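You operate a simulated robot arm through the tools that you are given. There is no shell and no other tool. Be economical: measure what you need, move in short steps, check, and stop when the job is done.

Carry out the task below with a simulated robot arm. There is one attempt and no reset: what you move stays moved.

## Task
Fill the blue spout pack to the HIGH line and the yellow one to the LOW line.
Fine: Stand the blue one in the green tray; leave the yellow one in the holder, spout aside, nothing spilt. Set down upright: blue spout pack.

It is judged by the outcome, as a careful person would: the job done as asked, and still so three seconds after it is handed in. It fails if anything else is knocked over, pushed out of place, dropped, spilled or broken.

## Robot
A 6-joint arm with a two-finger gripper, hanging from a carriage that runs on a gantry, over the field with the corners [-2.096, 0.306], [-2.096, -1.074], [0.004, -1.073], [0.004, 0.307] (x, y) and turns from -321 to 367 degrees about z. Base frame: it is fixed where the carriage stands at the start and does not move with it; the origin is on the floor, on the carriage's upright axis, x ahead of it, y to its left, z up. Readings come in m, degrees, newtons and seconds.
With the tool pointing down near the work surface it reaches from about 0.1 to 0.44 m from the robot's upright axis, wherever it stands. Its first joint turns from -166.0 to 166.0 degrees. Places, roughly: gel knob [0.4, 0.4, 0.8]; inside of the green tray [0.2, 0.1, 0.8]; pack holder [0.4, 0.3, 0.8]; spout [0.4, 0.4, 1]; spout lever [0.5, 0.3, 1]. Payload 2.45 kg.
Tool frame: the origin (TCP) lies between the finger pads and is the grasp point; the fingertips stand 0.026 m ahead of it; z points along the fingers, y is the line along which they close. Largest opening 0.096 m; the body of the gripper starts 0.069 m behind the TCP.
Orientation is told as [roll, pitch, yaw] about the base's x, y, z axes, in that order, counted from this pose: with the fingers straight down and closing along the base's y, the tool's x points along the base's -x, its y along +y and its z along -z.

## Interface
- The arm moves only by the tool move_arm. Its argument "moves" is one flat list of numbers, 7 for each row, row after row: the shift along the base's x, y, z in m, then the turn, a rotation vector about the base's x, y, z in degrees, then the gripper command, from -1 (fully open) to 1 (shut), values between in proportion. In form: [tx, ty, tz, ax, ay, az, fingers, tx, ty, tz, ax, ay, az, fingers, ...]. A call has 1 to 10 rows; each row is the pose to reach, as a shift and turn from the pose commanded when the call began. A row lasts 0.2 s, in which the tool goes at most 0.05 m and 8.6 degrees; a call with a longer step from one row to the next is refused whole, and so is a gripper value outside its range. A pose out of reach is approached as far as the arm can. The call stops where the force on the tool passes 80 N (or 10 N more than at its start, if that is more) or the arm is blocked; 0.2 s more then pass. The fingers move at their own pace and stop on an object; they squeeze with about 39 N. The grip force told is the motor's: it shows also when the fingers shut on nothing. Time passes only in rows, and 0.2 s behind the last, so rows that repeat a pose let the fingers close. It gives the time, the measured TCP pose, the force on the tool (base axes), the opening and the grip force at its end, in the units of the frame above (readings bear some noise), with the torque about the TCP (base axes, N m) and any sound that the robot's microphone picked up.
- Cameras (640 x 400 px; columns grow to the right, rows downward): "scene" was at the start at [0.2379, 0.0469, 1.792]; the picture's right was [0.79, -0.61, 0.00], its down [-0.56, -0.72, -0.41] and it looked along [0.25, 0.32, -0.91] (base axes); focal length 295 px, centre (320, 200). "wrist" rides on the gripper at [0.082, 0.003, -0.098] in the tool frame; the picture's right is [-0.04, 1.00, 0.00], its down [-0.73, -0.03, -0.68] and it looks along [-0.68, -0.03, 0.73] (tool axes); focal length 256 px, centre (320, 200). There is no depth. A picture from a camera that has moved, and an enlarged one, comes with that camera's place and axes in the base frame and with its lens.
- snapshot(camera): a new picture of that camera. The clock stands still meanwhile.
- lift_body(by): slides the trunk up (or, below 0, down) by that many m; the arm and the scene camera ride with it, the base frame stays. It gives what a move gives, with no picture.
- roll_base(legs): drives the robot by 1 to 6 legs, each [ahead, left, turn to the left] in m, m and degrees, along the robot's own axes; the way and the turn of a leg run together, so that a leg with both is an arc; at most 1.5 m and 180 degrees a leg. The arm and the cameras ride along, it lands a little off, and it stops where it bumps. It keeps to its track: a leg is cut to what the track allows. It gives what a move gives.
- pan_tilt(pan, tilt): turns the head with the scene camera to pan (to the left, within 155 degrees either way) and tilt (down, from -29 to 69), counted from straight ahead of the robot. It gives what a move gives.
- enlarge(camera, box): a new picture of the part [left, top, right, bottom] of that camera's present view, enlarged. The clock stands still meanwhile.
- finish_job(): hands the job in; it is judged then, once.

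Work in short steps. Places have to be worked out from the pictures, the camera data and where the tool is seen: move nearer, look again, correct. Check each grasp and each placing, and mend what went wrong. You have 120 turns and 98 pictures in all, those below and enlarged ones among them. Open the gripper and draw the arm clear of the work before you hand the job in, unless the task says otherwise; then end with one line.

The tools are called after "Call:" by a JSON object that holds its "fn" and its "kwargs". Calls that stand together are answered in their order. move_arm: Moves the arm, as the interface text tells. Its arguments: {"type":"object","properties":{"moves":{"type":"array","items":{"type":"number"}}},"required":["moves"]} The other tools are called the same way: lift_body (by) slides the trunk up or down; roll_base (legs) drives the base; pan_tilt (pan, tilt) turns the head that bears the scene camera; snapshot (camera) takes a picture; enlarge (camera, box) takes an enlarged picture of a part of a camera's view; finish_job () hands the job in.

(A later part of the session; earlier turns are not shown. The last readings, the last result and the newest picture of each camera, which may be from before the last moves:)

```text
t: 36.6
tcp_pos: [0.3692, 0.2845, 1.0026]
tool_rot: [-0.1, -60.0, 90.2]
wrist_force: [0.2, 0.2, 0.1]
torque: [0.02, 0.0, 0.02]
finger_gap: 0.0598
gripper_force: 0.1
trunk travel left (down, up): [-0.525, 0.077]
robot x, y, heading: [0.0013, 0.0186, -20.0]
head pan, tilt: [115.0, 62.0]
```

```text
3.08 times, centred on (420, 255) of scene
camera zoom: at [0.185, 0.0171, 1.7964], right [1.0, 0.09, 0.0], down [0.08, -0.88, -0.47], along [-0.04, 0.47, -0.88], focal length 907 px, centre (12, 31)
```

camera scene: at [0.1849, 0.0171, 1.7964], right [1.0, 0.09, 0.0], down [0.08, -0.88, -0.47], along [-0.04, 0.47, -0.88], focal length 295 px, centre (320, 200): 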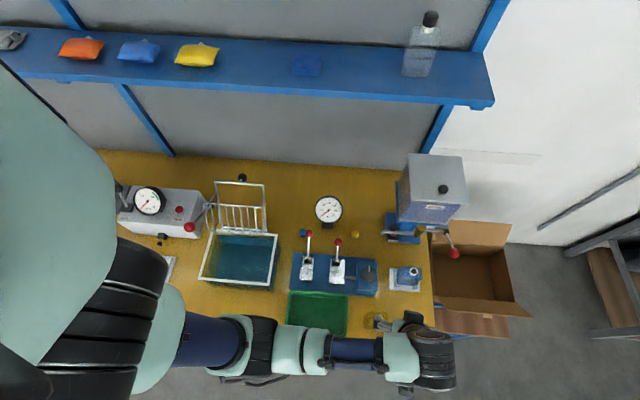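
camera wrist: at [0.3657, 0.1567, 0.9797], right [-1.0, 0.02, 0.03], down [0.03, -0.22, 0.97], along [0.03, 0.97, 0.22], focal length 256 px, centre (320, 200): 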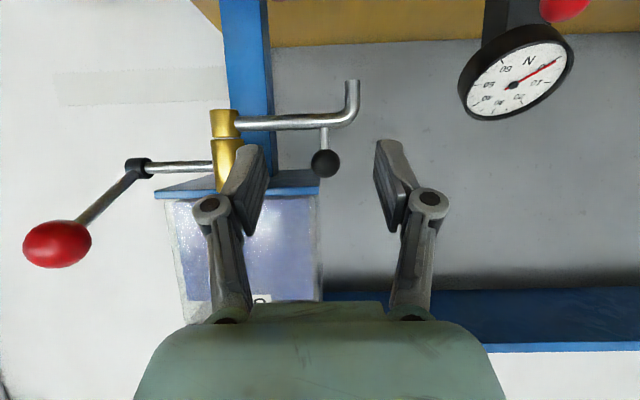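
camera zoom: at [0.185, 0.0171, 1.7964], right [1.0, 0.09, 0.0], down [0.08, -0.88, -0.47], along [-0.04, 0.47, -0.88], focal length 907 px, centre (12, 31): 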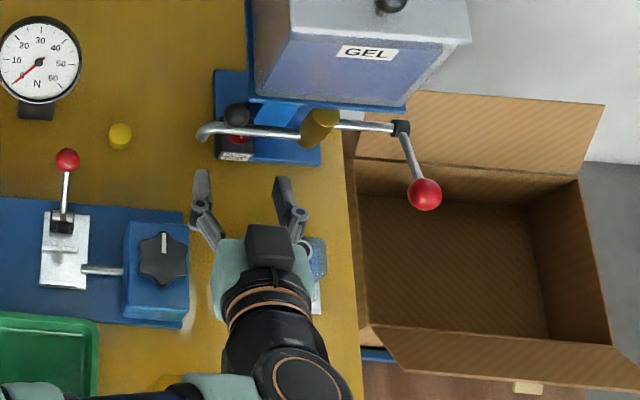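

Confirmed: ball at about (0.367, 0.370, 0.996) and the hopper underside near 1.02. I advance so the fingers straddle the ball and then close.

Call:
{"fn": "move_arm", "kwargs": {"moves": [-0.002, 0.03, 0.002, 0, 0, 0, -0.25, -0.002, 0.055, 0.002, 0, 0, 0, -0.25, -0.002, 0.072, 0.002, 0, 0, 0, -0.25, -0.002, 0.072, 0.002, 0, 0, 0, 0.3, -0.002, 0.072, 0.002, 0, 0, 0, 1, -0.002, 0.072, 0.002, 0, 0, 0, 1]}}

Call:
{"fn": "snapshot", "kwargs": {"camera": "wrist"}}

```text
t: 38.0
tcp_pos: [0.3657, 0.3555, 1.0038]
tool_rot: [0.2, -60.2, 90.0]
wrist_force: [1.3, 1.4, -1.4]
torque: [0.01, -0.01, 0.02]
finger_gap: 0.0223
gripper_force: 45.1
trunk travel left (down, up): [-0.525, 0.077]
robot x, y, heading: [0.0006, 0.0197, -20.0]
head pan, tilt: [115.0, 62.0]
```

```text
58 pictures are left
camera wrist: at [0.3626, 0.2282, 0.9813], right [-1.0, 0.02, 0.04], down [0.03, -0.22, 0.97], along [0.02, 0.97, 0.22], focal length 256 px, centre (320, 200)
```

wrist: 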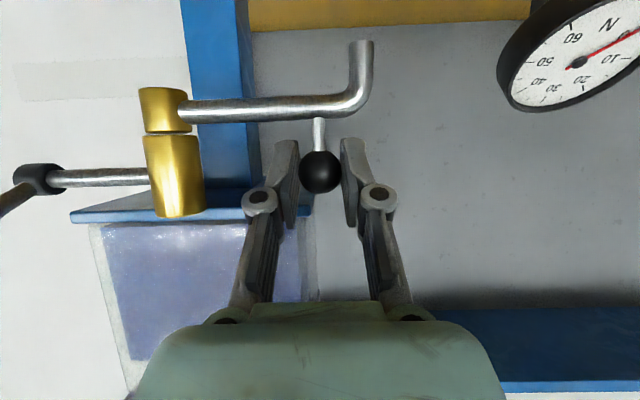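

The ball is gripped. I swing it along the arc (R≈0.08) about the pivot, stopping short of 90° to check.

Call:
{"fn": "move_arm", "kwargs": {"moves": [0.001, -0.0125, 0, 0, 0, 0, 1, 0.0039, -0.0247, 0, 0, 0, 0, 1, 0.0087, -0.0363, 0, 0, 0, 0, 1, 0.0153, -0.047, 0, 0, 0, 0, 1, 0.0234, -0.0566, 0, 0, 0, 0, 1, 0.033, -0.0647, 0, 0, 0, 0, 1, 0.0437, -0.0713, 0, 0, 0, 0, 1, 0.0553, -0.0761, 0, 0, 0, 0, 1, 0.0675, -0.079, 0, 0, 0, 0, 1]}}

Call:
{"fn": "snapshot", "kwargs": {"camera": "wrist"}}

Call:
{"fn": "enlarge", "kwargs": {"camera": "scene", "box": [350, 190, 490, 320]}}

```text
t: 40.0
tcp_pos: [0.4318, 0.2758, 1.0027]
tool_rot: [0.1, -59.9, 90.1]
wrist_force: [-3.0, 1.6, -6.9]
torque: [-0.39, 0.01, 0.35]
finger_gap: 0.0223
gripper_force: 44.9
trunk travel left (down, up): [-0.525, 0.077]
robot x, y, heading: [0.0036, 0.016, -19.8]
head pan, tilt: [115.0, 62.0]
```

```text
57 pictures are left
camera wrist: at [0.4303, 0.1491, 0.9802], right [-1.0, 0.02, 0.04], down [0.03, -0.22, 0.97], along [0.03, 0.97, 0.22], focal length 256 px, centre (320, 200)
```

wrist: 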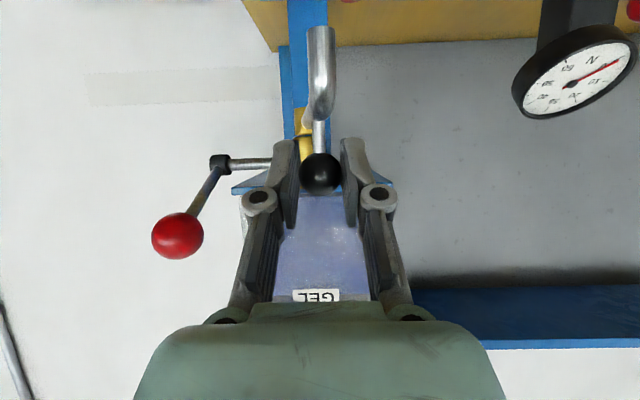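

```text
3.08 times, centred on (420, 255) of scene
camera zoom: at [0.1847, 0.0172, 1.7961], right [1.0, 0.09, 0.0], down [0.08, -0.88, -0.47], along [-0.04, 0.47, -0.88], focal length 907 px, centre (12, 31)
```

zoom: 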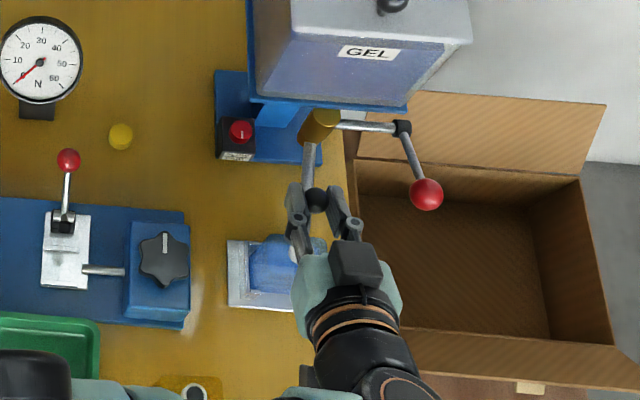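

The spout swings smoothly with the handle. I go the last few degrees to put the tip over the cap.

Call:
{"fn": "move_arm", "kwargs": {"moves": [0.007, -0.0008, 0, 0, 0, 0, 1, 0.014, -0.001, 0, 0, 0, 0, 1, 0.014, -0.001, 0, 0, 0, 0, 1]}}

Call:
{"fn": "snapshot", "kwargs": {"camera": "wrist"}}

```text
t: 40.8
tcp_pos: [0.4439, 0.2748, 1.002]
tool_rot: [0.6, -60.1, 89.8]
wrist_force: [-17.7, -2.8, 4.1]
torque: [-0.2, 0.1, 0.41]
finger_gap: 0.0227
gripper_force: 45.1
trunk travel left (down, up): [-0.525, 0.077]
robot x, y, heading: [0.0007, 0.0217, -20.0]
head pan, tilt: [115.0, 62.0]
```

```text
55 pictures are left
camera wrist: at [0.4411, 0.1484, 0.9801], right [-1.0, 0.02, 0.04], down [0.04, -0.22, 0.97], along [0.02, 0.97, 0.22], focal length 256 px, centre (320, 200)
```

wrist: 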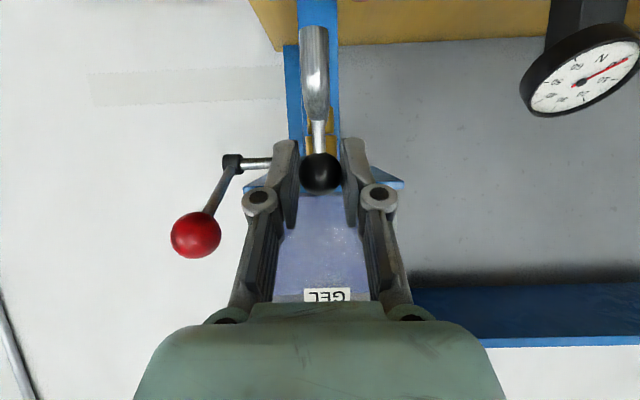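

A −18 N reaction shows the spout hit its stop over the holder. I release and back away.

Call:
{"fn": "move_arm", "kwargs": {"moves": [-0.001, 0, 0, 0, 0, 0, 0.3, -0.001, 0, 0, 0, 0, 0, -0.25, -0.001, -0.03, 0.01, 0, 0, 0, -0.25, -0.001, -0.07, 0.03, 0, 0, 0, -0.25, -0.001, -0.11, 0.04, 0, 0, 0, -0.25, -0.001, -0.15, 0.04, 0, 0, 0, -0.25]}}

Call:
{"fn": "snapshot", "kwargs": {"camera": "wrist"}}

Call:
{"fn": "enlarge", "kwargs": {"camera": "scene", "box": [350, 190, 490, 320]}}

```text
t: 42.2
tcp_pos: [0.4451, 0.1247, 1.0429]
tool_rot: [0.1, -60.0, 90.2]
wrist_force: [-0.1, -0.2, 0.6]
torque: [-0.03, 0.02, -0.01]
finger_gap: 0.0601
gripper_force: 0.0
trunk travel left (down, up): [-0.525, 0.077]
robot x, y, heading: [0.0039, 0.0249, -20.0]
head pan, tilt: [115.0, 62.0]
```

```text
54 pictures are left
camera wrist: at [0.4433, -0.0021, 1.0212], right [-1.0, 0.02, 0.04], down [0.03, -0.22, 0.97], along [0.02, 0.97, 0.22], focal length 256 px, centre (320, 200)
```

wrist: 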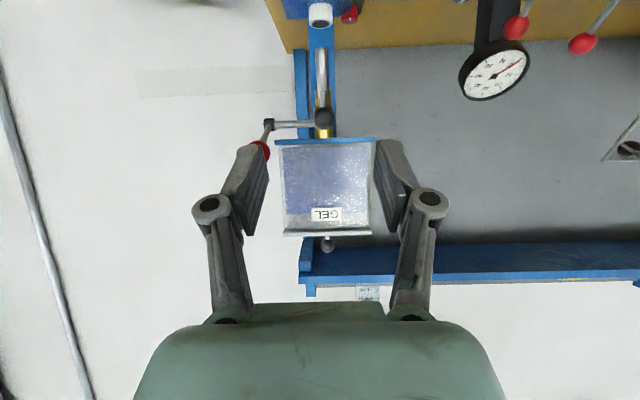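

```text
3.08 times, centred on (420, 255) of scene
camera zoom: at [0.1849, 0.0173, 1.7964], right [1.0, 0.09, 0.0], down [0.08, -0.88, -0.47], along [-0.04, 0.47, -0.88], focal length 907 px, centre (12, 31)
```

zoom: 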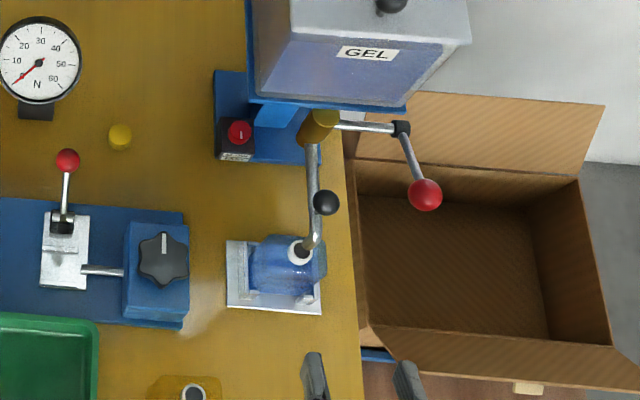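

The spout tip sits over the cap opening. Next I check which setting the red knob is on.

Call:
{"fn": "enlarge", "kwargs": {"camera": "scene", "box": [392, 212, 416, 230]}}

Call:
{"fn": "enlarge", "kwargs": {"camera": "wrist", "box": [260, 0, 400, 90]}}

```text
16.00 times, centred on (404, 221) of scene
camera zoom: at [0.1849, 0.0173, 1.7964], right [1.0, 0.09, 0.0], down [0.08, -0.88, -0.47], along [-0.04, 0.47, -0.88], focal length 4716 px, centre (-1024, -136)
```

zoom: 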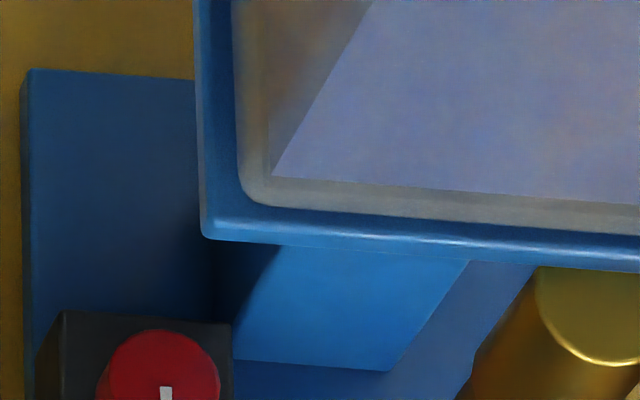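

```text
4.44 times, centred on (330, 45) of wrist
camera zoom: at [0.4433, -0.0021, 1.0212], right [-1.0, 0.02, 0.04], down [0.03, -0.22, 0.97], along [0.02, 0.97, 0.22], focal length 1138 px, centre (276, 889)
```

zoom: 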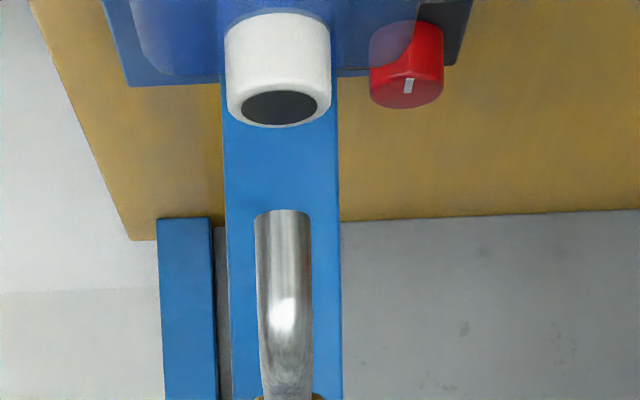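

Call:
{"fn": "enlarge", "kwargs": {"camera": "scene", "box": [392, 220, 416, 238]}}

```text
16.00 times, centred on (404, 229) of scene
camera zoom: at [0.1849, 0.0173, 1.7964], right [1.0, 0.09, 0.0], down [0.08, -0.88, -0.47], along [-0.04, 0.47, -0.88], focal length 4716 px, centre (-1024, -264)
```

zoom: 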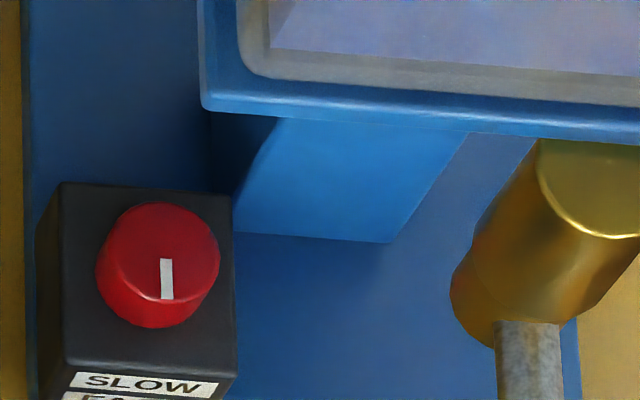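

The knob's mark points toward the SLOW plate, which I'll confirm with a brief pulse. The red lever ball is at about (0.526, 0.298, 1.032) on a crank about x. I move in front of it with the gripper open.

Call:
{"fn": "move_arm", "kwargs": {"moves": [0.04, 0, 0.01, 0, 0, 0, -0.7, 0.08, 0, 0.02, 0, 0, 0, -0.7, 0.08, 0.03, 0.02, 0, 0, 0, -0.7, 0.08, 0.06, 0.02, 0, 0, 0, -0.7, 0.08, 0.09, 0.015, 0, 0, 0, -0.7]}}

Call:
{"fn": "snapshot", "kwargs": {"camera": "wrist"}}

```text
t: 43.4
tcp_pos: [0.5265, 0.2162, 1.0589]
tool_rot: [0.1, -60.1, 90.0]
wrist_force: [0.2, -0.7, -0.9]
torque: [0.01, -0.04, -0.05]
finger_gap: 0.0816
gripper_force: 0.0
out of reach, approached as far as the arm can: row 2
trunk travel left (down, up): [-0.525, 0.077]
robot x, y, heading: [0.0038, 0.0208, -20.0]
head pan, tilt: [115.0, 62.0]
```

```text
49 pictures are left
camera wrist: at [0.5234, 0.0895, 1.0365], right [-1.0, 0.02, 0.04], down [0.03, -0.22, 0.97], along [0.02, 0.97, 0.22], focal length 256 px, centre (320, 200)
```

wrist: 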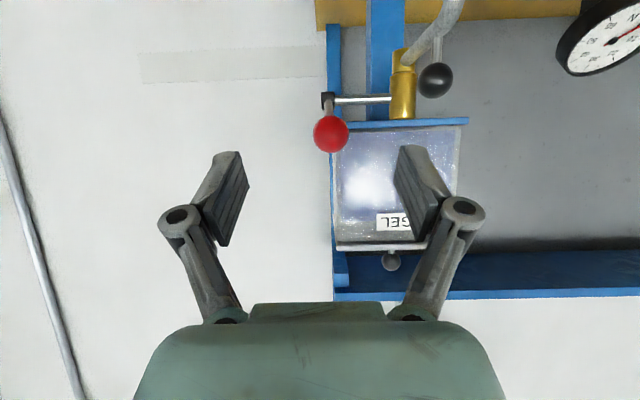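

The ball is at x≈0.519, so I shift to centre on it and then bring the carriage 0.06 closer in +y.

Call:
{"fn": "move_arm", "kwargs": {"moves": [-0.007, -0.01, 0.005, 0, 0, 0, -0.7]}}

Call:
{"fn": "roll_base", "kwargs": {"legs": [[-0.0205, 0.0564, 0]]}}

Call:
{"fn": "snapshot", "kwargs": {"camera": "wrist"}}

```text
t: 43.8
tcp_pos: [0.5204, 0.206, 1.0629]
tool_rot: [-0.1, -60.0, 90.1]
wrist_force: [1.1, 0.3, 0.3]
torque: [0.0, 0.03, 0.03]
finger_gap: 0.0817
gripper_force: 0.1
trunk travel left (down, up): [-0.525, 0.077]
robot x, y, heading: [-0.002, 0.0209, -19.9]
head pan, tilt: [115.0, 62.0]
```

```text
t: 44.8
tcp_pos: [0.5187, 0.2655, 1.0639]
tool_rot: [0.0, -60.1, 90.1]
wrist_force: [0.3, 0.6, 0.5]
torque: [0.01, 0.01, -0.02]
finger_gap: 0.0815
gripper_force: 0.1
trunk travel left (down, up): [-0.525, 0.077]
robot x, y, heading: [0.0021, 0.0801, -19.8]
head pan, tilt: [115.0, 62.0]
```

```text
48 pictures are left
camera wrist: at [0.5165, 0.1394, 1.0414], right [-1.0, 0.02, 0.04], down [0.03, -0.22, 0.97], along [0.02, 0.97, 0.22], focal length 256 px, centre (320, 200)
```

wrist: 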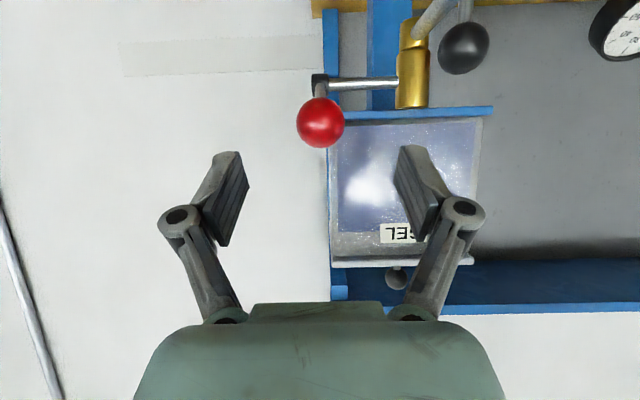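

Centred. I move in so the pads straddle the ball, then grip it.

Call:
{"fn": "move_arm", "kwargs": {"moves": [-0.001, 0.012, -0.015, 0, 0, 0, -0.7, -0.001, 0.025, -0.03, 0, 0, 0, -0.7, -0.001, 0.025, -0.03, 0, 0, 0, 0, -0.001, 0.025, -0.03, 0, 0, 0, 1, -0.001, 0.025, -0.03, 0, 0, 0, 1]}}

Call:
{"fn": "snapshot", "kwargs": {"camera": "wrist"}}

```text
t: 46.0
tcp_pos: [0.5195, 0.2898, 1.041]
tool_rot: [-1.0, -60.0, 90.8]
wrist_force: [37.5, 4.1, -17.8]
torque: [-0.24, -0.3, -0.19]
finger_gap: 0.026
gripper_force: 45.6
out of reach, approached as far as the arm can: row 2, 3, 4, 5
trunk travel left (down, up): [-0.525, 0.077]
robot x, y, heading: [0.0041, 0.0834, -20.0]
head pan, tilt: [115.0, 62.0]
```

```text
47 pictures are left
camera wrist: at [0.5149, 0.1619, 1.0192], right [-1.0, 0.02, 0.03], down [0.02, -0.22, 0.98], along [0.03, 0.98, 0.22], focal length 256 px, centre (320, 200)
```

wrist: 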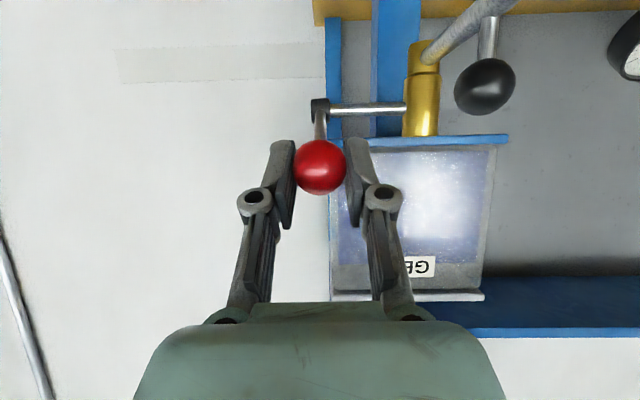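

It's gripped, but the arm is at its reach limit here. I'll release, back off and raise the tool, then lower the trunk 0.12 m for a better reach.

Call:
{"fn": "move_arm", "kwargs": {"moves": [0.001, 0, 0, 0, 0, 0, 0.3, 0.001, 0, 0, 0, 0, 0, -0.5, 0.001, -0.03, 0.02, 0, 0, 0, -0.7, -0.01, -0.06, 0.06, 0, 0, 0, -0.7, -0.02, -0.07, 0.1, 0, 0, 0, -0.7]}}

Call:
{"fn": "lift_body", "kwargs": {"by": -0.13}}

```text
refused: row 4 steps farther than a row can; nothing moved
```

```text
t: 47.5
tcp_pos: [0.5095, 0.2896, 0.9096]
tool_rot: [0.2, -60.1, 90.1]
wrist_force: [-0.4, 0.3, 0.5]
torque: [0.01, -0.02, 0.02]
finger_gap: 0.0001
gripper_force: 28.2
trunk travel left (down, up): [-0.395, 0.207]
robot x, y, heading: [0.0024, 0.0806, -19.7]
head pan, tilt: [115.0, 62.0]
```

The release move was refused and the trunk still went down, so the grip was dragged off the ball. I check the lever state right away.

Call:
{"fn": "snapshot", "kwargs": {"camera": "wrist"}}

Call:
{"fn": "snapshot", "kwargs": {"camera": "scene"}}

```text
46 pictures are left
camera wrist: at [0.5069, 0.1629, 0.8862], right [-1.0, 0.02, 0.04], down [0.03, -0.22, 0.97], along [0.02, 0.97, 0.22], focal length 256 px, centre (320, 200)
```

wrist: 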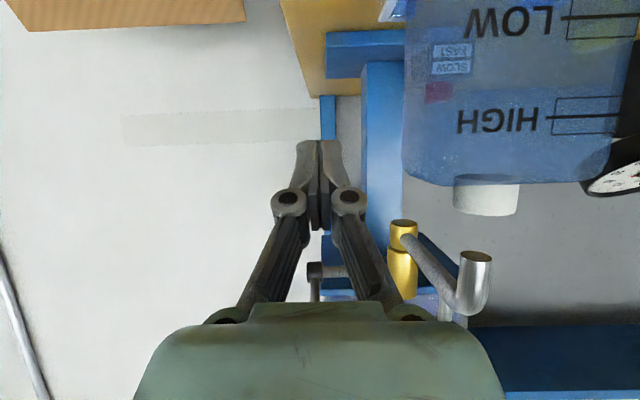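

```text
45 pictures are left
camera scene: at [0.1849, 0.0772, 1.6664], right [1.0, 0.09, 0.0], down [0.08, -0.88, -0.47], along [-0.04, 0.47, -0.88], focal length 295 px, centre (320, 200)
```

scene: 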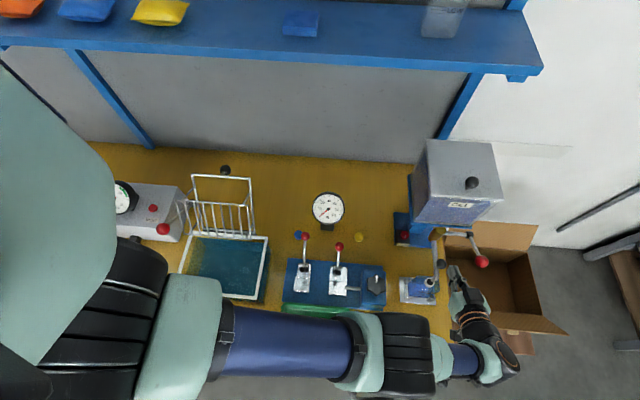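

Call:
{"fn": "enlarge", "kwargs": {"camera": "scene", "box": [390, 210, 510, 310]}}

Call:
{"fn": "enlarge", "kwargs": {"camera": "wrist", "box": [380, 0, 640, 330]}}

```text
4.00 times, centred on (450, 260) of scene
camera zoom: at [0.1849, 0.0772, 1.6664], right [1.0, 0.09, 0.0], down [0.08, -0.88, -0.47], along [-0.04, 0.47, -0.88], focal length 1179 px, centre (-200, -40)
```

zoom: 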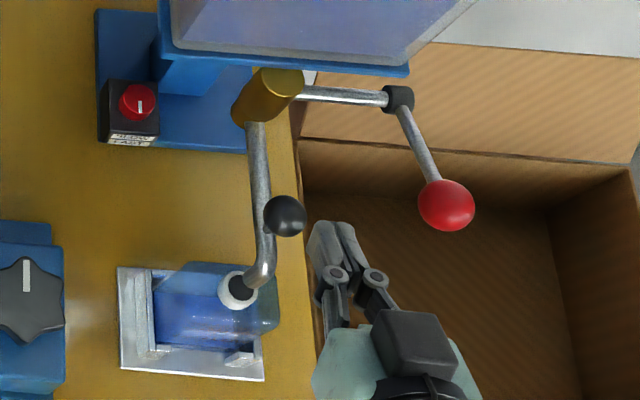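

```text
1.21 times, centred on (510, 165) of wrist
camera zoom: at [0.5069, 0.1629, 0.8862], right [-1.0, 0.02, 0.04], down [0.03, -0.22, 0.97], along [0.02, 0.97, 0.22], focal length 310 px, centre (90, 242)
```

zoom: 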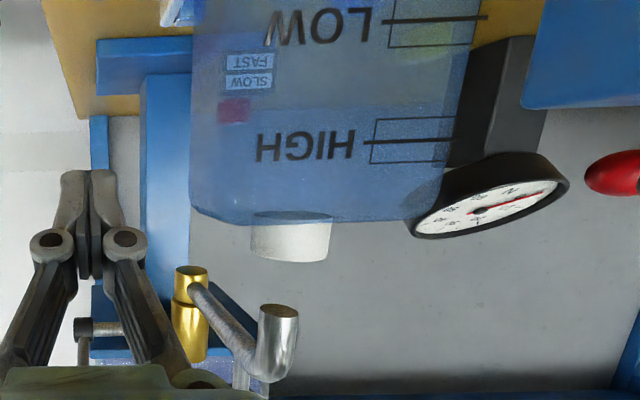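

The lever is back in its place with no flow and nothing spilt. I back off in −y, raise the tool, and reopen the gripper.

Call:
{"fn": "move_arm", "kwargs": {"moves": [0.005, -0.04, 0, 0, 0, 0, 1, 0.01, -0.08, 0.01, 0, 0, 0, 0, 0.01, -0.08, 0.05, 0, 0, 0, -0.7, 0.01, -0.08, 0.09, 0, 0, 0, -0.7, 0.01, -0.06, 0.125, 0, 0, 0, -0.7, 0.01, -0.03, 0.14, 0, 0, 0, -0.7]}}

Call:
{"fn": "snapshot", "kwargs": {"camera": "wrist"}}

```text
t: 48.9
tcp_pos: [0.5791, 0.2537, 1.0157]
tool_rot: [0.1, -60.2, 90.0]
wrist_force: [-0.5, -0.6, -0.2]
torque: [0.0, -0.01, -0.01]
finger_gap: 0.0815
gripper_force: 0.0
out of reach, approached as far as the arm can: row 1, 2, 3, 4, 5, 6
trunk travel left (down, up): [-0.395, 0.207]
robot x, y, heading: [0.0012, 0.0811, -19.8]
head pan, tilt: [115.0, 62.0]
```

```text
42 pictures are left
camera wrist: at [0.5756, 0.1261, 0.9922], right [-1.0, 0.02, 0.04], down [0.03, -0.22, 0.97], along [0.02, 0.97, 0.22], focal length 256 px, centre (320, 200)
```

wrist: 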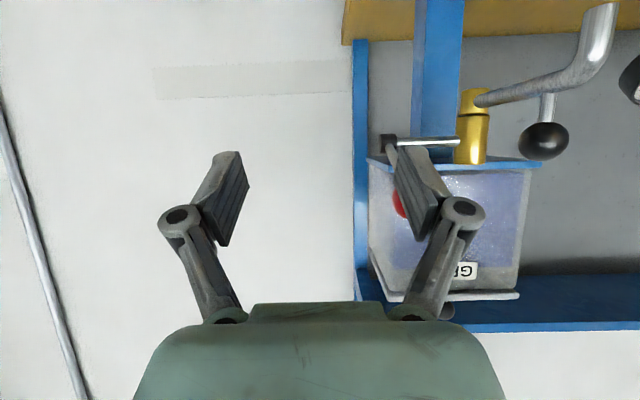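

The lowered trunk made the joint limits worse, so I undo that: back off in −y, raise the trunk again, and pull the carriage back for a more radial approach.

Call:
{"fn": "move_arm", "kwargs": {"moves": [0.01, -0.04, 0, 0, 0, 0, -0.7, 0.02, -0.08, 0.0, 0, 0, 0, -0.7]}}

```text
t: 49.5
tcp_pos: [0.5771, 0.1755, 1.0229]
tool_rot: [0.1, -60.1, 90.2]
wrist_force: [1.1, 0.4, -0.4]
torque: [0.03, -0.02, 0.04]
finger_gap: 0.0816
gripper_force: 0.0
out of reach, approached as far as the arm can: row 1, 2
trunk travel left (down, up): [-0.395, 0.207]
robot x, y, heading: [0.0037, 0.0807, -19.8]
head pan, tilt: [115.0, 62.0]
```

Call:
{"fn": "lift_body", "kwargs": {"by": 0.13}}

Call:
{"fn": "roll_base", "kwargs": {"legs": [[0.041, -0.113, 0]]}}

```text
t: 51.1
tcp_pos: [0.5763, 0.1768, 1.1547]
tool_rot: [0.1, -60.1, 90.1]
wrist_force: [0.8, -0.7, 0.6]
torque: [0.0, 0.0, 0.03]
finger_gap: 0.0815
gripper_force: 0.0
trunk travel left (down, up): [-0.525, 0.077]
robot x, y, heading: [0.0013, 0.0813, -20.0]
head pan, tilt: [115.0, 62.0]
```

```text
t: 52.3
tcp_pos: [0.5773, 0.0567, 1.1529]
tool_rot: [0.1, -60.1, 90.2]
wrist_force: [-0.5, 0.1, 0.4]
torque: [0.03, 0.02, 0.02]
finger_gap: 0.0817
gripper_force: 0.0
trunk travel left (down, up): [-0.525, 0.077]
robot x, y, heading: [0.0003, -0.0383, -20.4]
head pan, tilt: [115.0, 62.0]
```

Call:
{"fn": "move_arm", "kwargs": {"moves": [-0.01, 0.02, -0.01, 0, 0, -7.5, -0.25, -0.02, 0.04, -0.02, 0, 0, -15, -0.25, -0.03, 0.06, -0.03, 0, 0, -22.5, -0.25, -0.04, 0.08, -0.04, 0, 0, -30, -0.25]}}

Call:
{"fn": "snapshot", "kwargs": {"camera": "wrist"}}

```text
t: 53.5
tcp_pos: [0.5193, 0.1354, 1.0694]
tool_rot: [9.8, -56.5, 51.7]
wrist_force: [-1.9, 0.5, -1.6]
torque: [0.09, -0.16, -0.15]
finger_gap: 0.06
gripper_force: 0.1
out of reach, approached as far as the arm can: row 1, 2, 3
trunk travel left (down, up): [-0.525, 0.077]
robot x, y, heading: [0.0011, -0.0388, -19.8]
head pan, tilt: [115.0, 62.0]
stopped in row 4: the arm was blocked; the commanded pose is now the measured one
```

```text
41 pictures are left
camera wrist: at [0.4508, 0.0274, 1.0546], right [-0.85, 0.52, 0.13], down [0.02, -0.21, 0.98], along [0.53, 0.83, 0.16], focal length 256 px, centre (320, 200)
```

wrist: 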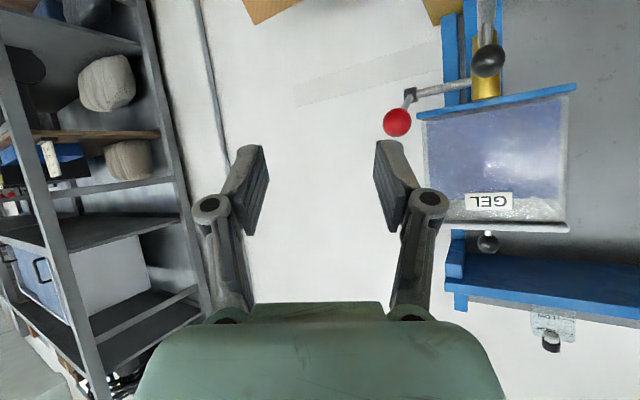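

The ball reads (0.520, 0.298, 1.030) again. I approach it straight along +y.

Call:
{"fn": "move_arm", "kwargs": {"moves": [0, 0.03, 0, 0, 0, 0, -0.25, 0, 0.06, 0, 0, 0, 0, -0.25, 0, 0.09, -0.01, 0, 0, 0, -0.25, 0, 0.115, -0.02, 0, 0, 0, -0.25]}}

Call:
{"fn": "snapshot", "kwargs": {"camera": "wrist"}}

```text
t: 54.5
tcp_pos: [0.5233, 0.2509, 1.0527]
tool_rot: [9.3, -56.7, 52.1]
wrist_force: [-0.1, -0.2, 0.3]
torque: [0.0, -0.02, -0.02]
finger_gap: 0.0603
gripper_force: 0.0
trunk travel left (down, up): [-0.525, 0.077]
robot x, y, heading: [0.0015, -0.0374, -20.0]
head pan, tilt: [115.0, 62.0]
```

```text
40 pictures are left
camera wrist: at [0.4556, 0.1424, 1.0371], right [-0.85, 0.52, 0.12], down [0.01, -0.21, 0.98], along [0.53, 0.83, 0.17], focal length 256 px, centre (320, 200)
```

wrist: 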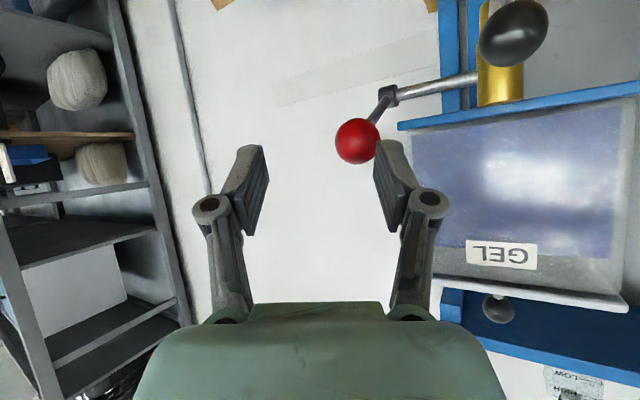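

Call:
{"fn": "move_arm", "kwargs": {"moves": [-0.03, 0, 0, 0, 0, 0, -0.25, -0.018, 0.018, -0.01, 0, 0, 0, -0.25, -0.006, 0.038, -0.019, 0, 0, 0, -0.25, -0.006, 0.038, -0.019, 0, 0, 0, -0.25]}}

Call:
{"fn": "snapshot", "kwargs": {"camera": "wrist"}}

```text
t: 55.5
tcp_pos: [0.5182, 0.289, 1.0339]
tool_rot: [9.3, -56.9, 52.1]
wrist_force: [0.1, -0.4, 0.3]
torque: [0.02, -0.02, 0.03]
finger_gap: 0.0602
gripper_force: 0.0
trunk travel left (down, up): [-0.525, 0.077]
robot x, y, heading: [0.0027, -0.0352, -19.9]
head pan, tilt: [115.0, 62.0]
```

```text
39 pictures are left
camera wrist: at [0.4502, 0.1812, 1.0184], right [-0.85, 0.52, 0.12], down [0.01, -0.21, 0.98], along [0.53, 0.83, 0.17], focal length 256 px, centre (320, 200)
```

wrist: 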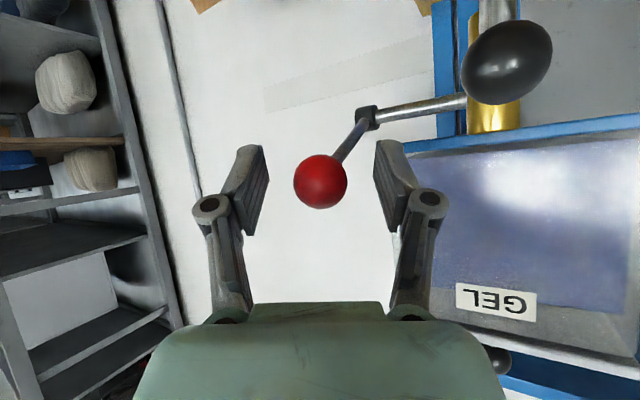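

It's centred between the fingers. I close and start with a small downward push along the lever's arc.

Call:
{"fn": "move_arm", "kwargs": {"moves": [0, 0, 0, 0, 0, 0, 0.3, 0, 0, 0, 0, 0, 0, 1, 0, 0, 0, 0, 0, 0, 1]}}

Call:
{"fn": "move_arm", "kwargs": {"moves": [0, -0.004, -0.01, 0, 0, 0, 1, 0, -0.007, -0.021, 0, 0, 0, 1]}}

Call:
{"fn": "snapshot", "kwargs": {"camera": "wrist"}}

```text
t: 56.3
tcp_pos: [0.5181, 0.2889, 1.0347]
tool_rot: [9.3, -56.9, 52.2]
wrist_force: [-1.7, -1.0, 4.1]
torque: [0.19, 0.44, 1.01]
finger_gap: 0.0263
gripper_force: 45.4
trunk travel left (down, up): [-0.525, 0.077]
robot x, y, heading: [-0.0011, -0.0386, -19.8]
head pan, tilt: [115.0, 62.0]
```

```text
t: 56.9
tcp_pos: [0.5156, 0.283, 1.0135]
tool_rot: [9.6, -56.8, 52.1]
wrist_force: [-18.8, -5.0, 28.5]
torque: [2.22, 0.02, 1.06]
finger_gap: 0.0288
gripper_force: 44.8
trunk travel left (down, up): [-0.525, 0.077]
robot x, y, heading: [0.0012, -0.0367, -20.1]
head pan, tilt: [115.0, 62.0]
```

```text
38 pictures are left
camera wrist: at [0.4487, 0.1745, 0.9976], right [-0.85, 0.51, 0.12], down [0.02, -0.21, 0.98], along [0.53, 0.83, 0.17], focal length 256 px, centre (320, 200)
```

wrist: 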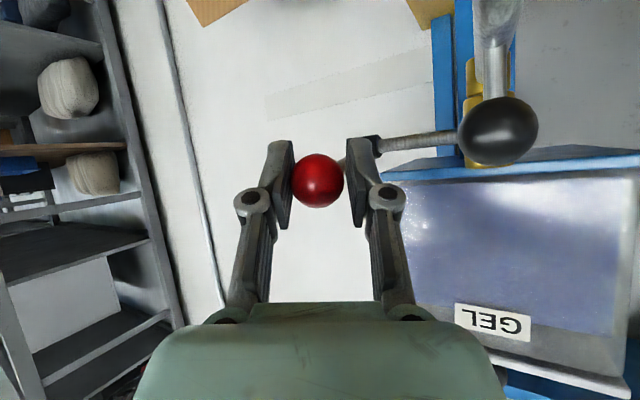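

The lever follows the tool against a spring of about 28 N. I check for flow.

Call:
{"fn": "enlarge", "kwargs": {"camera": "scene", "box": [380, 170, 500, 290]}}

```text
3.33 times, centred on (440, 230) of scene
camera zoom: at [0.1843, -0.0411, 1.7964], right [1.0, 0.09, 0.0], down [0.08, -0.88, -0.47], along [-0.04, 0.47, -0.88], focal length 983 px, centre (-80, 100)
```

zoom: 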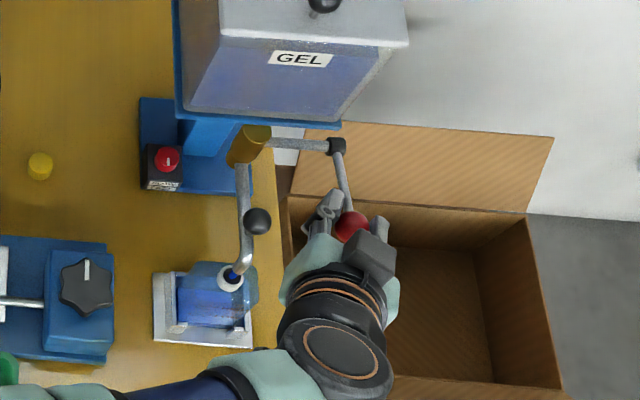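

Call:
{"fn": "enlarge", "kwargs": {"camera": "scene", "box": [405, 240, 435, 280]}}

```text
10.00 times, centred on (420, 260) of scene
camera zoom: at [0.1843, -0.0411, 1.7964], right [1.0, 0.09, 0.0], down [0.08, -0.88, -0.47], along [-0.04, 0.47, -0.88], focal length 2948 px, centre (-680, -400)
```

zoom: 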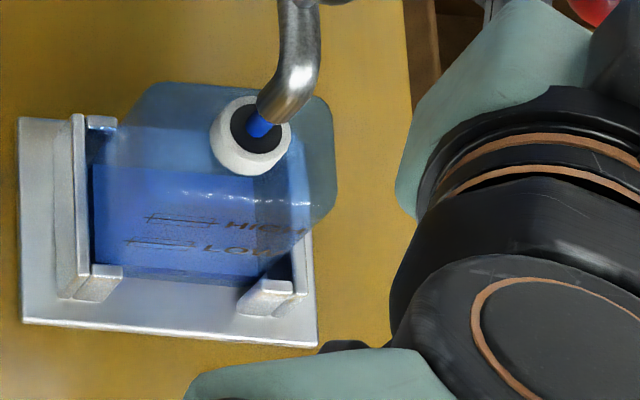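

Gel is flowing into the cap and darker gel shows in the pack. I return the lever to closed and read the level.

Call:
{"fn": "move_arm", "kwargs": {"moves": [0, 0.007, 0.021, 0, 0, 0, 1]}}

Call:
{"fn": "enlarge", "kwargs": {"camera": "scene", "box": [400, 240, 440, 285]}}

```text
t: 57.3
tcp_pos: [0.5169, 0.285, 1.0294]
tool_rot: [9.2, -56.3, 52.0]
wrist_force: [-1.7, -8.8, -10.8]
torque: [-1.19, 0.62, 0.44]
finger_gap: 0.0264
gripper_force: 45.2
trunk travel left (down, up): [-0.525, 0.077]
robot x, y, heading: [0.0024, -0.039, -19.7]
head pan, tilt: [115.0, 62.0]
```

```text
8.89 times, centred on (420, 262) of scene
camera zoom: at [0.1849, -0.0425, 1.7956], right [1.0, 0.09, 0.0], down [0.08, -0.88, -0.47], along [-0.04, 0.47, -0.88], focal length 2620 px, centre (-569, -356)
```

zoom: 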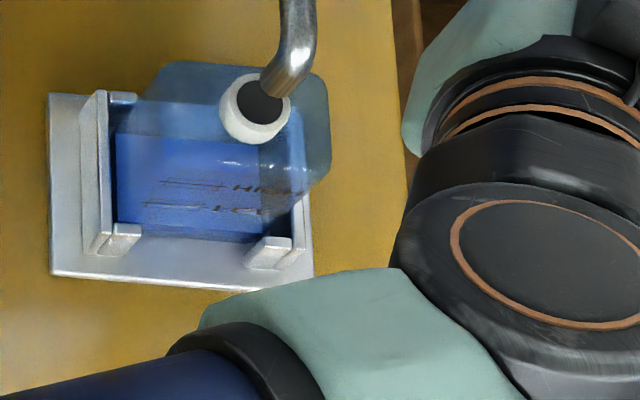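

The flow stopped cleanly, with the gel about 1–2 cm deep. I open again for about 1 s at the same lever angle to measure the rate.

Call:
{"fn": "move_arm", "kwargs": {"moves": [0, -0.007, -0.021, 0, 0, 0, 1, 0, -0.007, -0.021, 0, 0, 0, 1, 0, -0.007, -0.021, 0, 0, 0, 1, 0, -0.007, -0.021, 0, 0, 0, 1, 0, -0.007, -0.021, 0, 0, 0, 1, 0, 0, 0, 0, 0, 0, 1]}}

Call:
{"fn": "enlarge", "kwargs": {"camera": "scene", "box": [400, 240, 440, 285]}}

```text
t: 58.7
tcp_pos: [0.5174, 0.2839, 1.0295]
tool_rot: [9.1, -56.3, 52.1]
wrist_force: [-0.9, -12.4, -8.9]
torque: [-1.24, 0.51, 0.05]
finger_gap: 0.0261
gripper_force: 44.9
trunk travel left (down, up): [-0.525, 0.077]
robot x, y, heading: [0.0009, -0.0358, -20.3]
head pan, tilt: [115.0, 62.0]
```

```text
8.89 times, centred on (420, 262) of scene
camera zoom: at [0.185, -0.0427, 1.7956], right [1.0, 0.09, 0.0], down [0.08, -0.88, -0.47], along [-0.04, 0.47, -0.88], focal length 2620 px, centre (-569, -356)
```

zoom: 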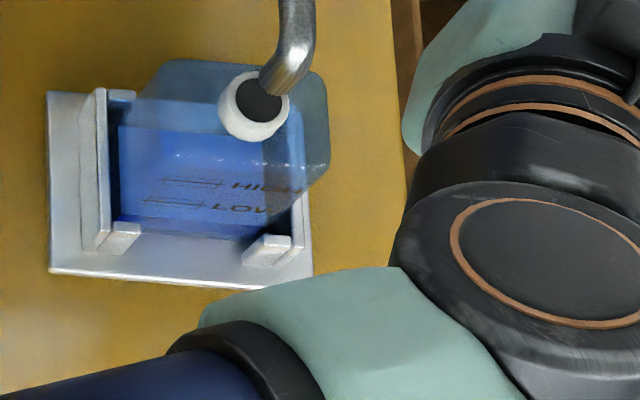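

The level rose by about 0.8 cm in that second. I open for about 2 s more and check.

Call:
{"fn": "move_arm", "kwargs": {"moves": [0, -0.007, -0.021, 0, 0, 0, 1, 0, -0.007, -0.021, 0, 0, 0, 1, 0, -0.007, -0.021, 0, 0, 0, 1, 0, -0.007, -0.021, 0, 0, 0, 1, 0, -0.007, -0.021, 0, 0, 0, 1, 0, -0.007, -0.021, 0, 0, 0, 1, 0, -0.007, -0.021, 0, 0, 0, 1, 0, -0.007, -0.021, 0, 0, 0, 1, 0, -0.007, -0.021, 0, 0, 0, 1, 0, 0, 0, 0, 0, 0, 1]}}

Call:
{"fn": "enlarge", "kwargs": {"camera": "scene", "box": [400, 240, 440, 285]}}

```text
t: 60.9
tcp_pos: [0.5167, 0.2831, 1.0297]
tool_rot: [9.1, -56.3, 52.2]
wrist_force: [0.7, -13.1, -9.2]
torque: [-1.25, 0.55, 0.0]
finger_gap: 0.0261
gripper_force: 45.5
trunk travel left (down, up): [-0.525, 0.077]
robot x, y, heading: [0.0024, -0.0356, -20.2]
head pan, tilt: [115.0, 62.0]
```

```text
8.89 times, centred on (420, 262) of scene
camera zoom: at [0.185, -0.0427, 1.7957], right [1.0, 0.09, 0.0], down [0.08, -0.88, -0.47], along [-0.04, 0.47, -0.88], focal length 2620 px, centre (-569, -356)
```

zoom: 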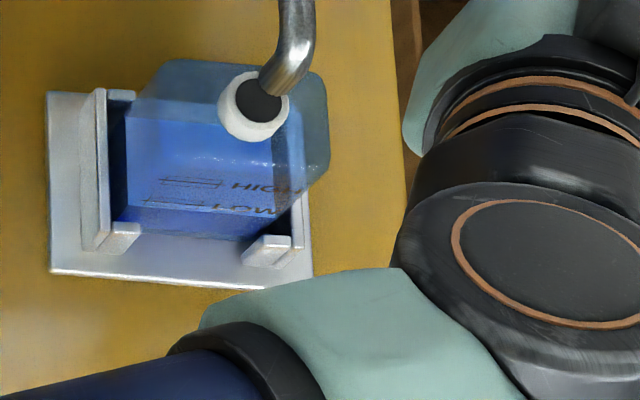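

The gel's front edge is now just below LOW. I repeat the same 2 s pulse, which should end short of HIGH.

Call:
{"fn": "move_arm", "kwargs": {"moves": [0, -0.007, -0.021, 0, 0, 0, 1, 0, -0.007, -0.021, 0, 0, 0, 1, 0, -0.007, -0.021, 0, 0, 0, 1, 0, -0.007, -0.021, 0, 0, 0, 1, 0, -0.007, -0.021, 0, 0, 0, 1, 0, -0.007, -0.021, 0, 0, 0, 1, 0, -0.007, -0.021, 0, 0, 0, 1, 0, -0.007, -0.021, 0, 0, 0, 1, 0, -0.007, -0.021, 0, 0, 0, 1, 0, 0, 0, 0, 0, 0, 1]}}

Call:
{"fn": "enlarge", "kwargs": {"camera": "scene", "box": [404, 246, 434, 274]}}

```text
t: 63.1
tcp_pos: [0.5174, 0.2837, 1.03]
tool_rot: [9.1, -56.4, 52.2]
wrist_force: [2.5, -13.8, -8.1]
torque: [-1.26, 0.51, 0.06]
finger_gap: 0.0264
gripper_force: 44.9
trunk travel left (down, up): [-0.525, 0.077]
robot x, y, heading: [0.0033, -0.0396, -20.2]
head pan, tilt: [115.0, 62.0]
```

```text
14.29 times, centred on (419, 260) of scene
camera zoom: at [0.1852, -0.0428, 1.7957], right [1.0, 0.09, 0.0], down [0.08, -0.88, -0.47], along [-0.04, 0.47, -0.88], focal length 4211 px, centre (-1094, -657)
```

zoom: 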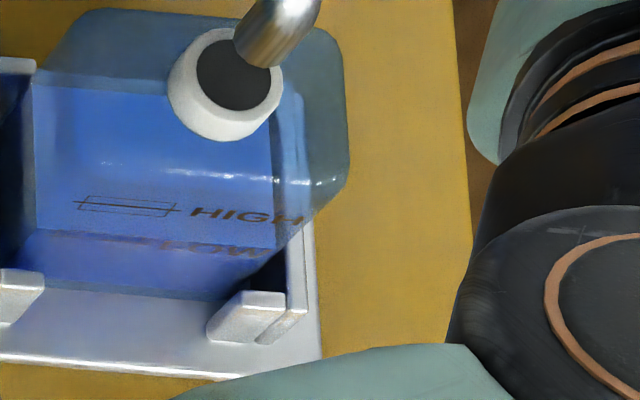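

The level is just above LOW and needs about 2 cm more, so I repeat the pulse.

Call:
{"fn": "move_arm", "kwargs": {"moves": [0, -0.007, -0.021, 0, 0, 0, 1, 0, -0.007, -0.021, 0, 0, 0, 1, 0, -0.007, -0.021, 0, 0, 0, 1, 0, -0.007, -0.021, 0, 0, 0, 1, 0, -0.007, -0.021, 0, 0, 0, 1, 0, -0.007, -0.021, 0, 0, 0, 1, 0, -0.007, -0.021, 0, 0, 0, 1, 0, -0.007, -0.021, 0, 0, 0, 1, 0, -0.007, -0.021, 0, 0, 0, 1, 0, 0, 0, 0, 0, 0, 1]}}

Call:
{"fn": "enlarge", "kwargs": {"camera": "scene", "box": [404, 246, 434, 274]}}

```text
t: 65.3
tcp_pos: [0.517, 0.2842, 1.0288]
tool_rot: [9.0, -56.3, 52.3]
wrist_force: [5.2, -16.6, -8.4]
torque: [-1.32, 0.49, 0.03]
finger_gap: 0.0264
gripper_force: 44.9
trunk travel left (down, up): [-0.525, 0.077]
robot x, y, heading: [-0.0007, -0.0406, -19.9]
head pan, tilt: [115.0, 62.0]
```

```text
14.29 times, centred on (419, 260) of scene
camera zoom: at [0.1853, -0.043, 1.7958], right [1.0, 0.09, 0.0], down [0.08, -0.88, -0.47], along [-0.04, 0.47, -0.88], focal length 4211 px, centre (-1094, -657)
```

zoom: 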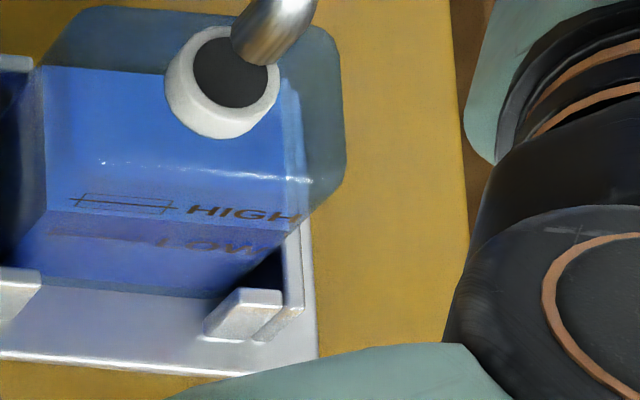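

The level is just under the HIGH box, roughly 1 s short. I give a shorter pulse of 4 rows.

Call:
{"fn": "move_arm", "kwargs": {"moves": [0, -0.007, -0.021, 0, 0, 0, 1, 0, -0.007, -0.021, 0, 0, 0, 1, 0, -0.007, -0.021, 0, 0, 0, 1, 0, -0.007, -0.021, 0, 0, 0, 1, 0, 0, 0, 0, 0, 0, 1]}}

Call:
{"fn": "enlarge", "kwargs": {"camera": "scene", "box": [404, 246, 434, 274]}}

```text
t: 66.5
tcp_pos: [0.5186, 0.2837, 1.0294]
tool_rot: [8.9, -56.4, 52.3]
wrist_force: [6.8, -15.2, -8.1]
torque: [-1.34, 0.46, 0.02]
finger_gap: 0.026
gripper_force: 44.9
trunk travel left (down, up): [-0.525, 0.077]
robot x, y, heading: [0.004, -0.0358, -19.7]
head pan, tilt: [115.0, 62.0]
```

```text
14.29 times, centred on (419, 260) of scene
camera zoom: at [0.1855, -0.0428, 1.7958], right [1.0, 0.09, 0.0], down [0.08, -0.88, -0.47], along [-0.04, 0.47, -0.88], focal length 4211 px, centre (-1094, -657)
```

zoom: 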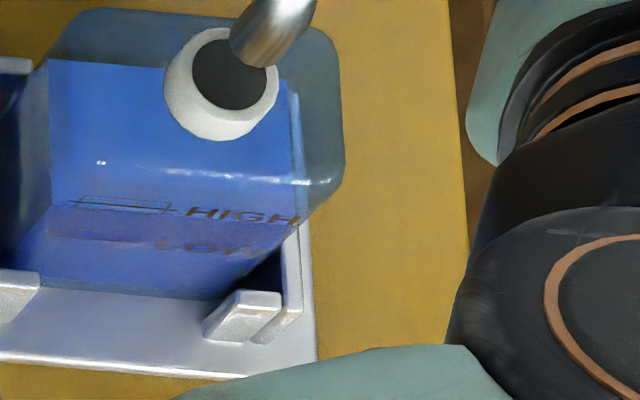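

The level is now inside the HIGH box, about 3 mm short of the line. One brief pulse of 2 rows should do it.

Call:
{"fn": "move_arm", "kwargs": {"moves": [0, -0.007, -0.021, 0, 0, 0, 1, 0, -0.007, -0.021, 0, 0, 0, 1, 0, 0, 0, 0, 0, 0, 1]}}

Call:
{"fn": "enlarge", "kwargs": {"camera": "scene", "box": [404, 252, 424, 268]}}

```text
t: 67.3
tcp_pos: [0.5193, 0.2835, 1.0316]
tool_rot: [9.0, -56.4, 52.3]
wrist_force: [7.9, -14.3, -9.6]
torque: [-1.35, 0.44, 0.06]
finger_gap: 0.0262
gripper_force: 45.2
trunk travel left (down, up): [-0.525, 0.077]
robot x, y, heading: [-0.0041, -0.0379, -19.5]
head pan, tilt: [115.0, 62.0]
```

```text
16.00 times, centred on (414, 260) of scene
camera zoom: at [0.1855, -0.0427, 1.7959], right [1.0, 0.09, 0.0], down [0.08, -0.88, -0.47], along [-0.04, 0.47, -0.88], focal length 4716 px, centre (-1184, -760)
```

zoom: 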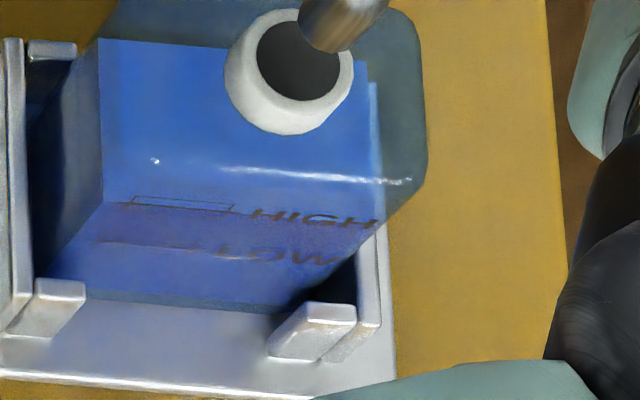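

The HIGH line now coincides with the gel edge, so blue is filled. I release the lever, back off, and line up with the spout's black ball to swing it aside.

Call:
{"fn": "move_arm", "kwargs": {"moves": [0, 0, 0, 0, 0, 0, 0, 0, 0, 0, 0, 0, 0, -0.25, -0.024, -0.037, 0.02, 0, 0, 0, -0.25, -0.05, -0.07, 0.02, 0, 0, 0, -0.25, -0.08, -0.075, 0.01, 0, 0, 0, -0.25, -0.108, -0.065, -0.01, 0, 0, 0, -0.25, -0.108, -0.065, -0.02, 0, 0, 0, -0.25]}}

Call:
{"fn": "snapshot", "kwargs": {"camera": "wrist"}}

Call:
{"fn": "enlarge", "kwargs": {"camera": "scene", "box": [380, 170, 500, 290]}}

```text
t: 68.9
tcp_pos: [0.4094, 0.224, 1.0136]
tool_rot: [9.2, -56.7, 52.0]
wrist_force: [-0.1, 0.1, -0.5]
torque: [0.0, 0.03, 0.01]
finger_gap: 0.06
gripper_force: 0.0
trunk travel left (down, up): [-0.525, 0.077]
robot x, y, heading: [0.0009, -0.0395, -19.8]
head pan, tilt: [115.0, 62.0]
```

```text
28 pictures are left
camera wrist: at [0.3417, 0.1157, 0.9983], right [-0.85, 0.52, 0.12], down [0.02, -0.21, 0.98], along [0.53, 0.83, 0.17], focal length 256 px, centre (320, 200)
```

wrist: 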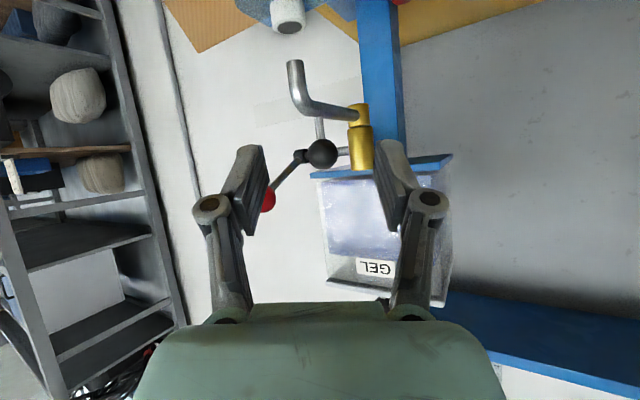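

```text
3.33 times, centred on (440, 230) of scene
camera zoom: at [0.1849, -0.0414, 1.7964], right [1.0, 0.09, 0.0], down [0.08, -0.88, -0.47], along [-0.04, 0.47, -0.88], focal length 983 px, centre (-80, 100)
```

zoom: 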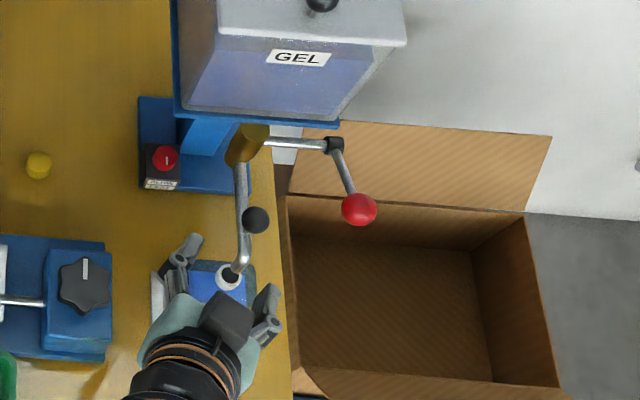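

The lever is back at rest and the spout ball is on the tool axis. I move in and grip it.

Call:
{"fn": "move_arm", "kwargs": {"moves": [0.016, 0.026, -0.006, 0, 0, 0, -0.25, 0.032, 0.053, -0.012, 0, 0, 0, -0.25, 0.032, 0.053, -0.012, 0, 0, 0, 0.3, 0.032, 0.053, -0.012, 0, 0, 0, 1, 0.032, 0.053, -0.012, 0, 0, 0, 1]}}

```text
t: 70.1
tcp_pos: [0.4392, 0.2788, 1.0021]
tool_rot: [9.5, -56.7, 52.1]
wrist_force: [-11.2, 6.6, 4.5]
torque: [-0.13, 0.15, 0.24]
finger_gap: 0.0222
gripper_force: 45.3
trunk travel left (down, up): [-0.525, 0.077]
robot x, y, heading: [0.0003, -0.0374, -19.6]
head pan, tilt: [115.0, 62.0]
```

Gripped (gap 0.022). I swing the spout back to its aside position along the arc.

Call:
{"fn": "move_arm", "kwargs": {"moves": [-0.0125, 0.001, 0, 0, 0, 0, 1, -0.0247, 0.0039, 0, 0, 0, 0, 1, -0.0363, 0.0087, 0, 0, 0, 0, 1, -0.047, 0.0153, 0, 0, 0, 0, 1, -0.0566, 0.0234, 0, 0, 0, 0, 1, -0.0647, 0.033, 0, 0, 0, 0, 1, -0.0713, 0.0437, 0, 0, 0, 0, 1, -0.0761, 0.0553, 0, 0, 0, 0, 1, -0.079, 0.0675, 0, 0, 0, 0, 1, -0.08, 0.076, 0, 0, 0, 0, 1]}}

```text
t: 72.3
tcp_pos: [0.3636, 0.3528, 1.0027]
tool_rot: [9.2, -56.8, 52.2]
wrist_force: [4.3, -3.4, 0.5]
torque: [0.18, -0.12, -0.42]
finger_gap: 0.0219
gripper_force: 45.0
trunk travel left (down, up): [-0.525, 0.077]
robot x, y, heading: [-0.0002, -0.0384, -20.2]
head pan, tilt: [115.0, 62.0]
```

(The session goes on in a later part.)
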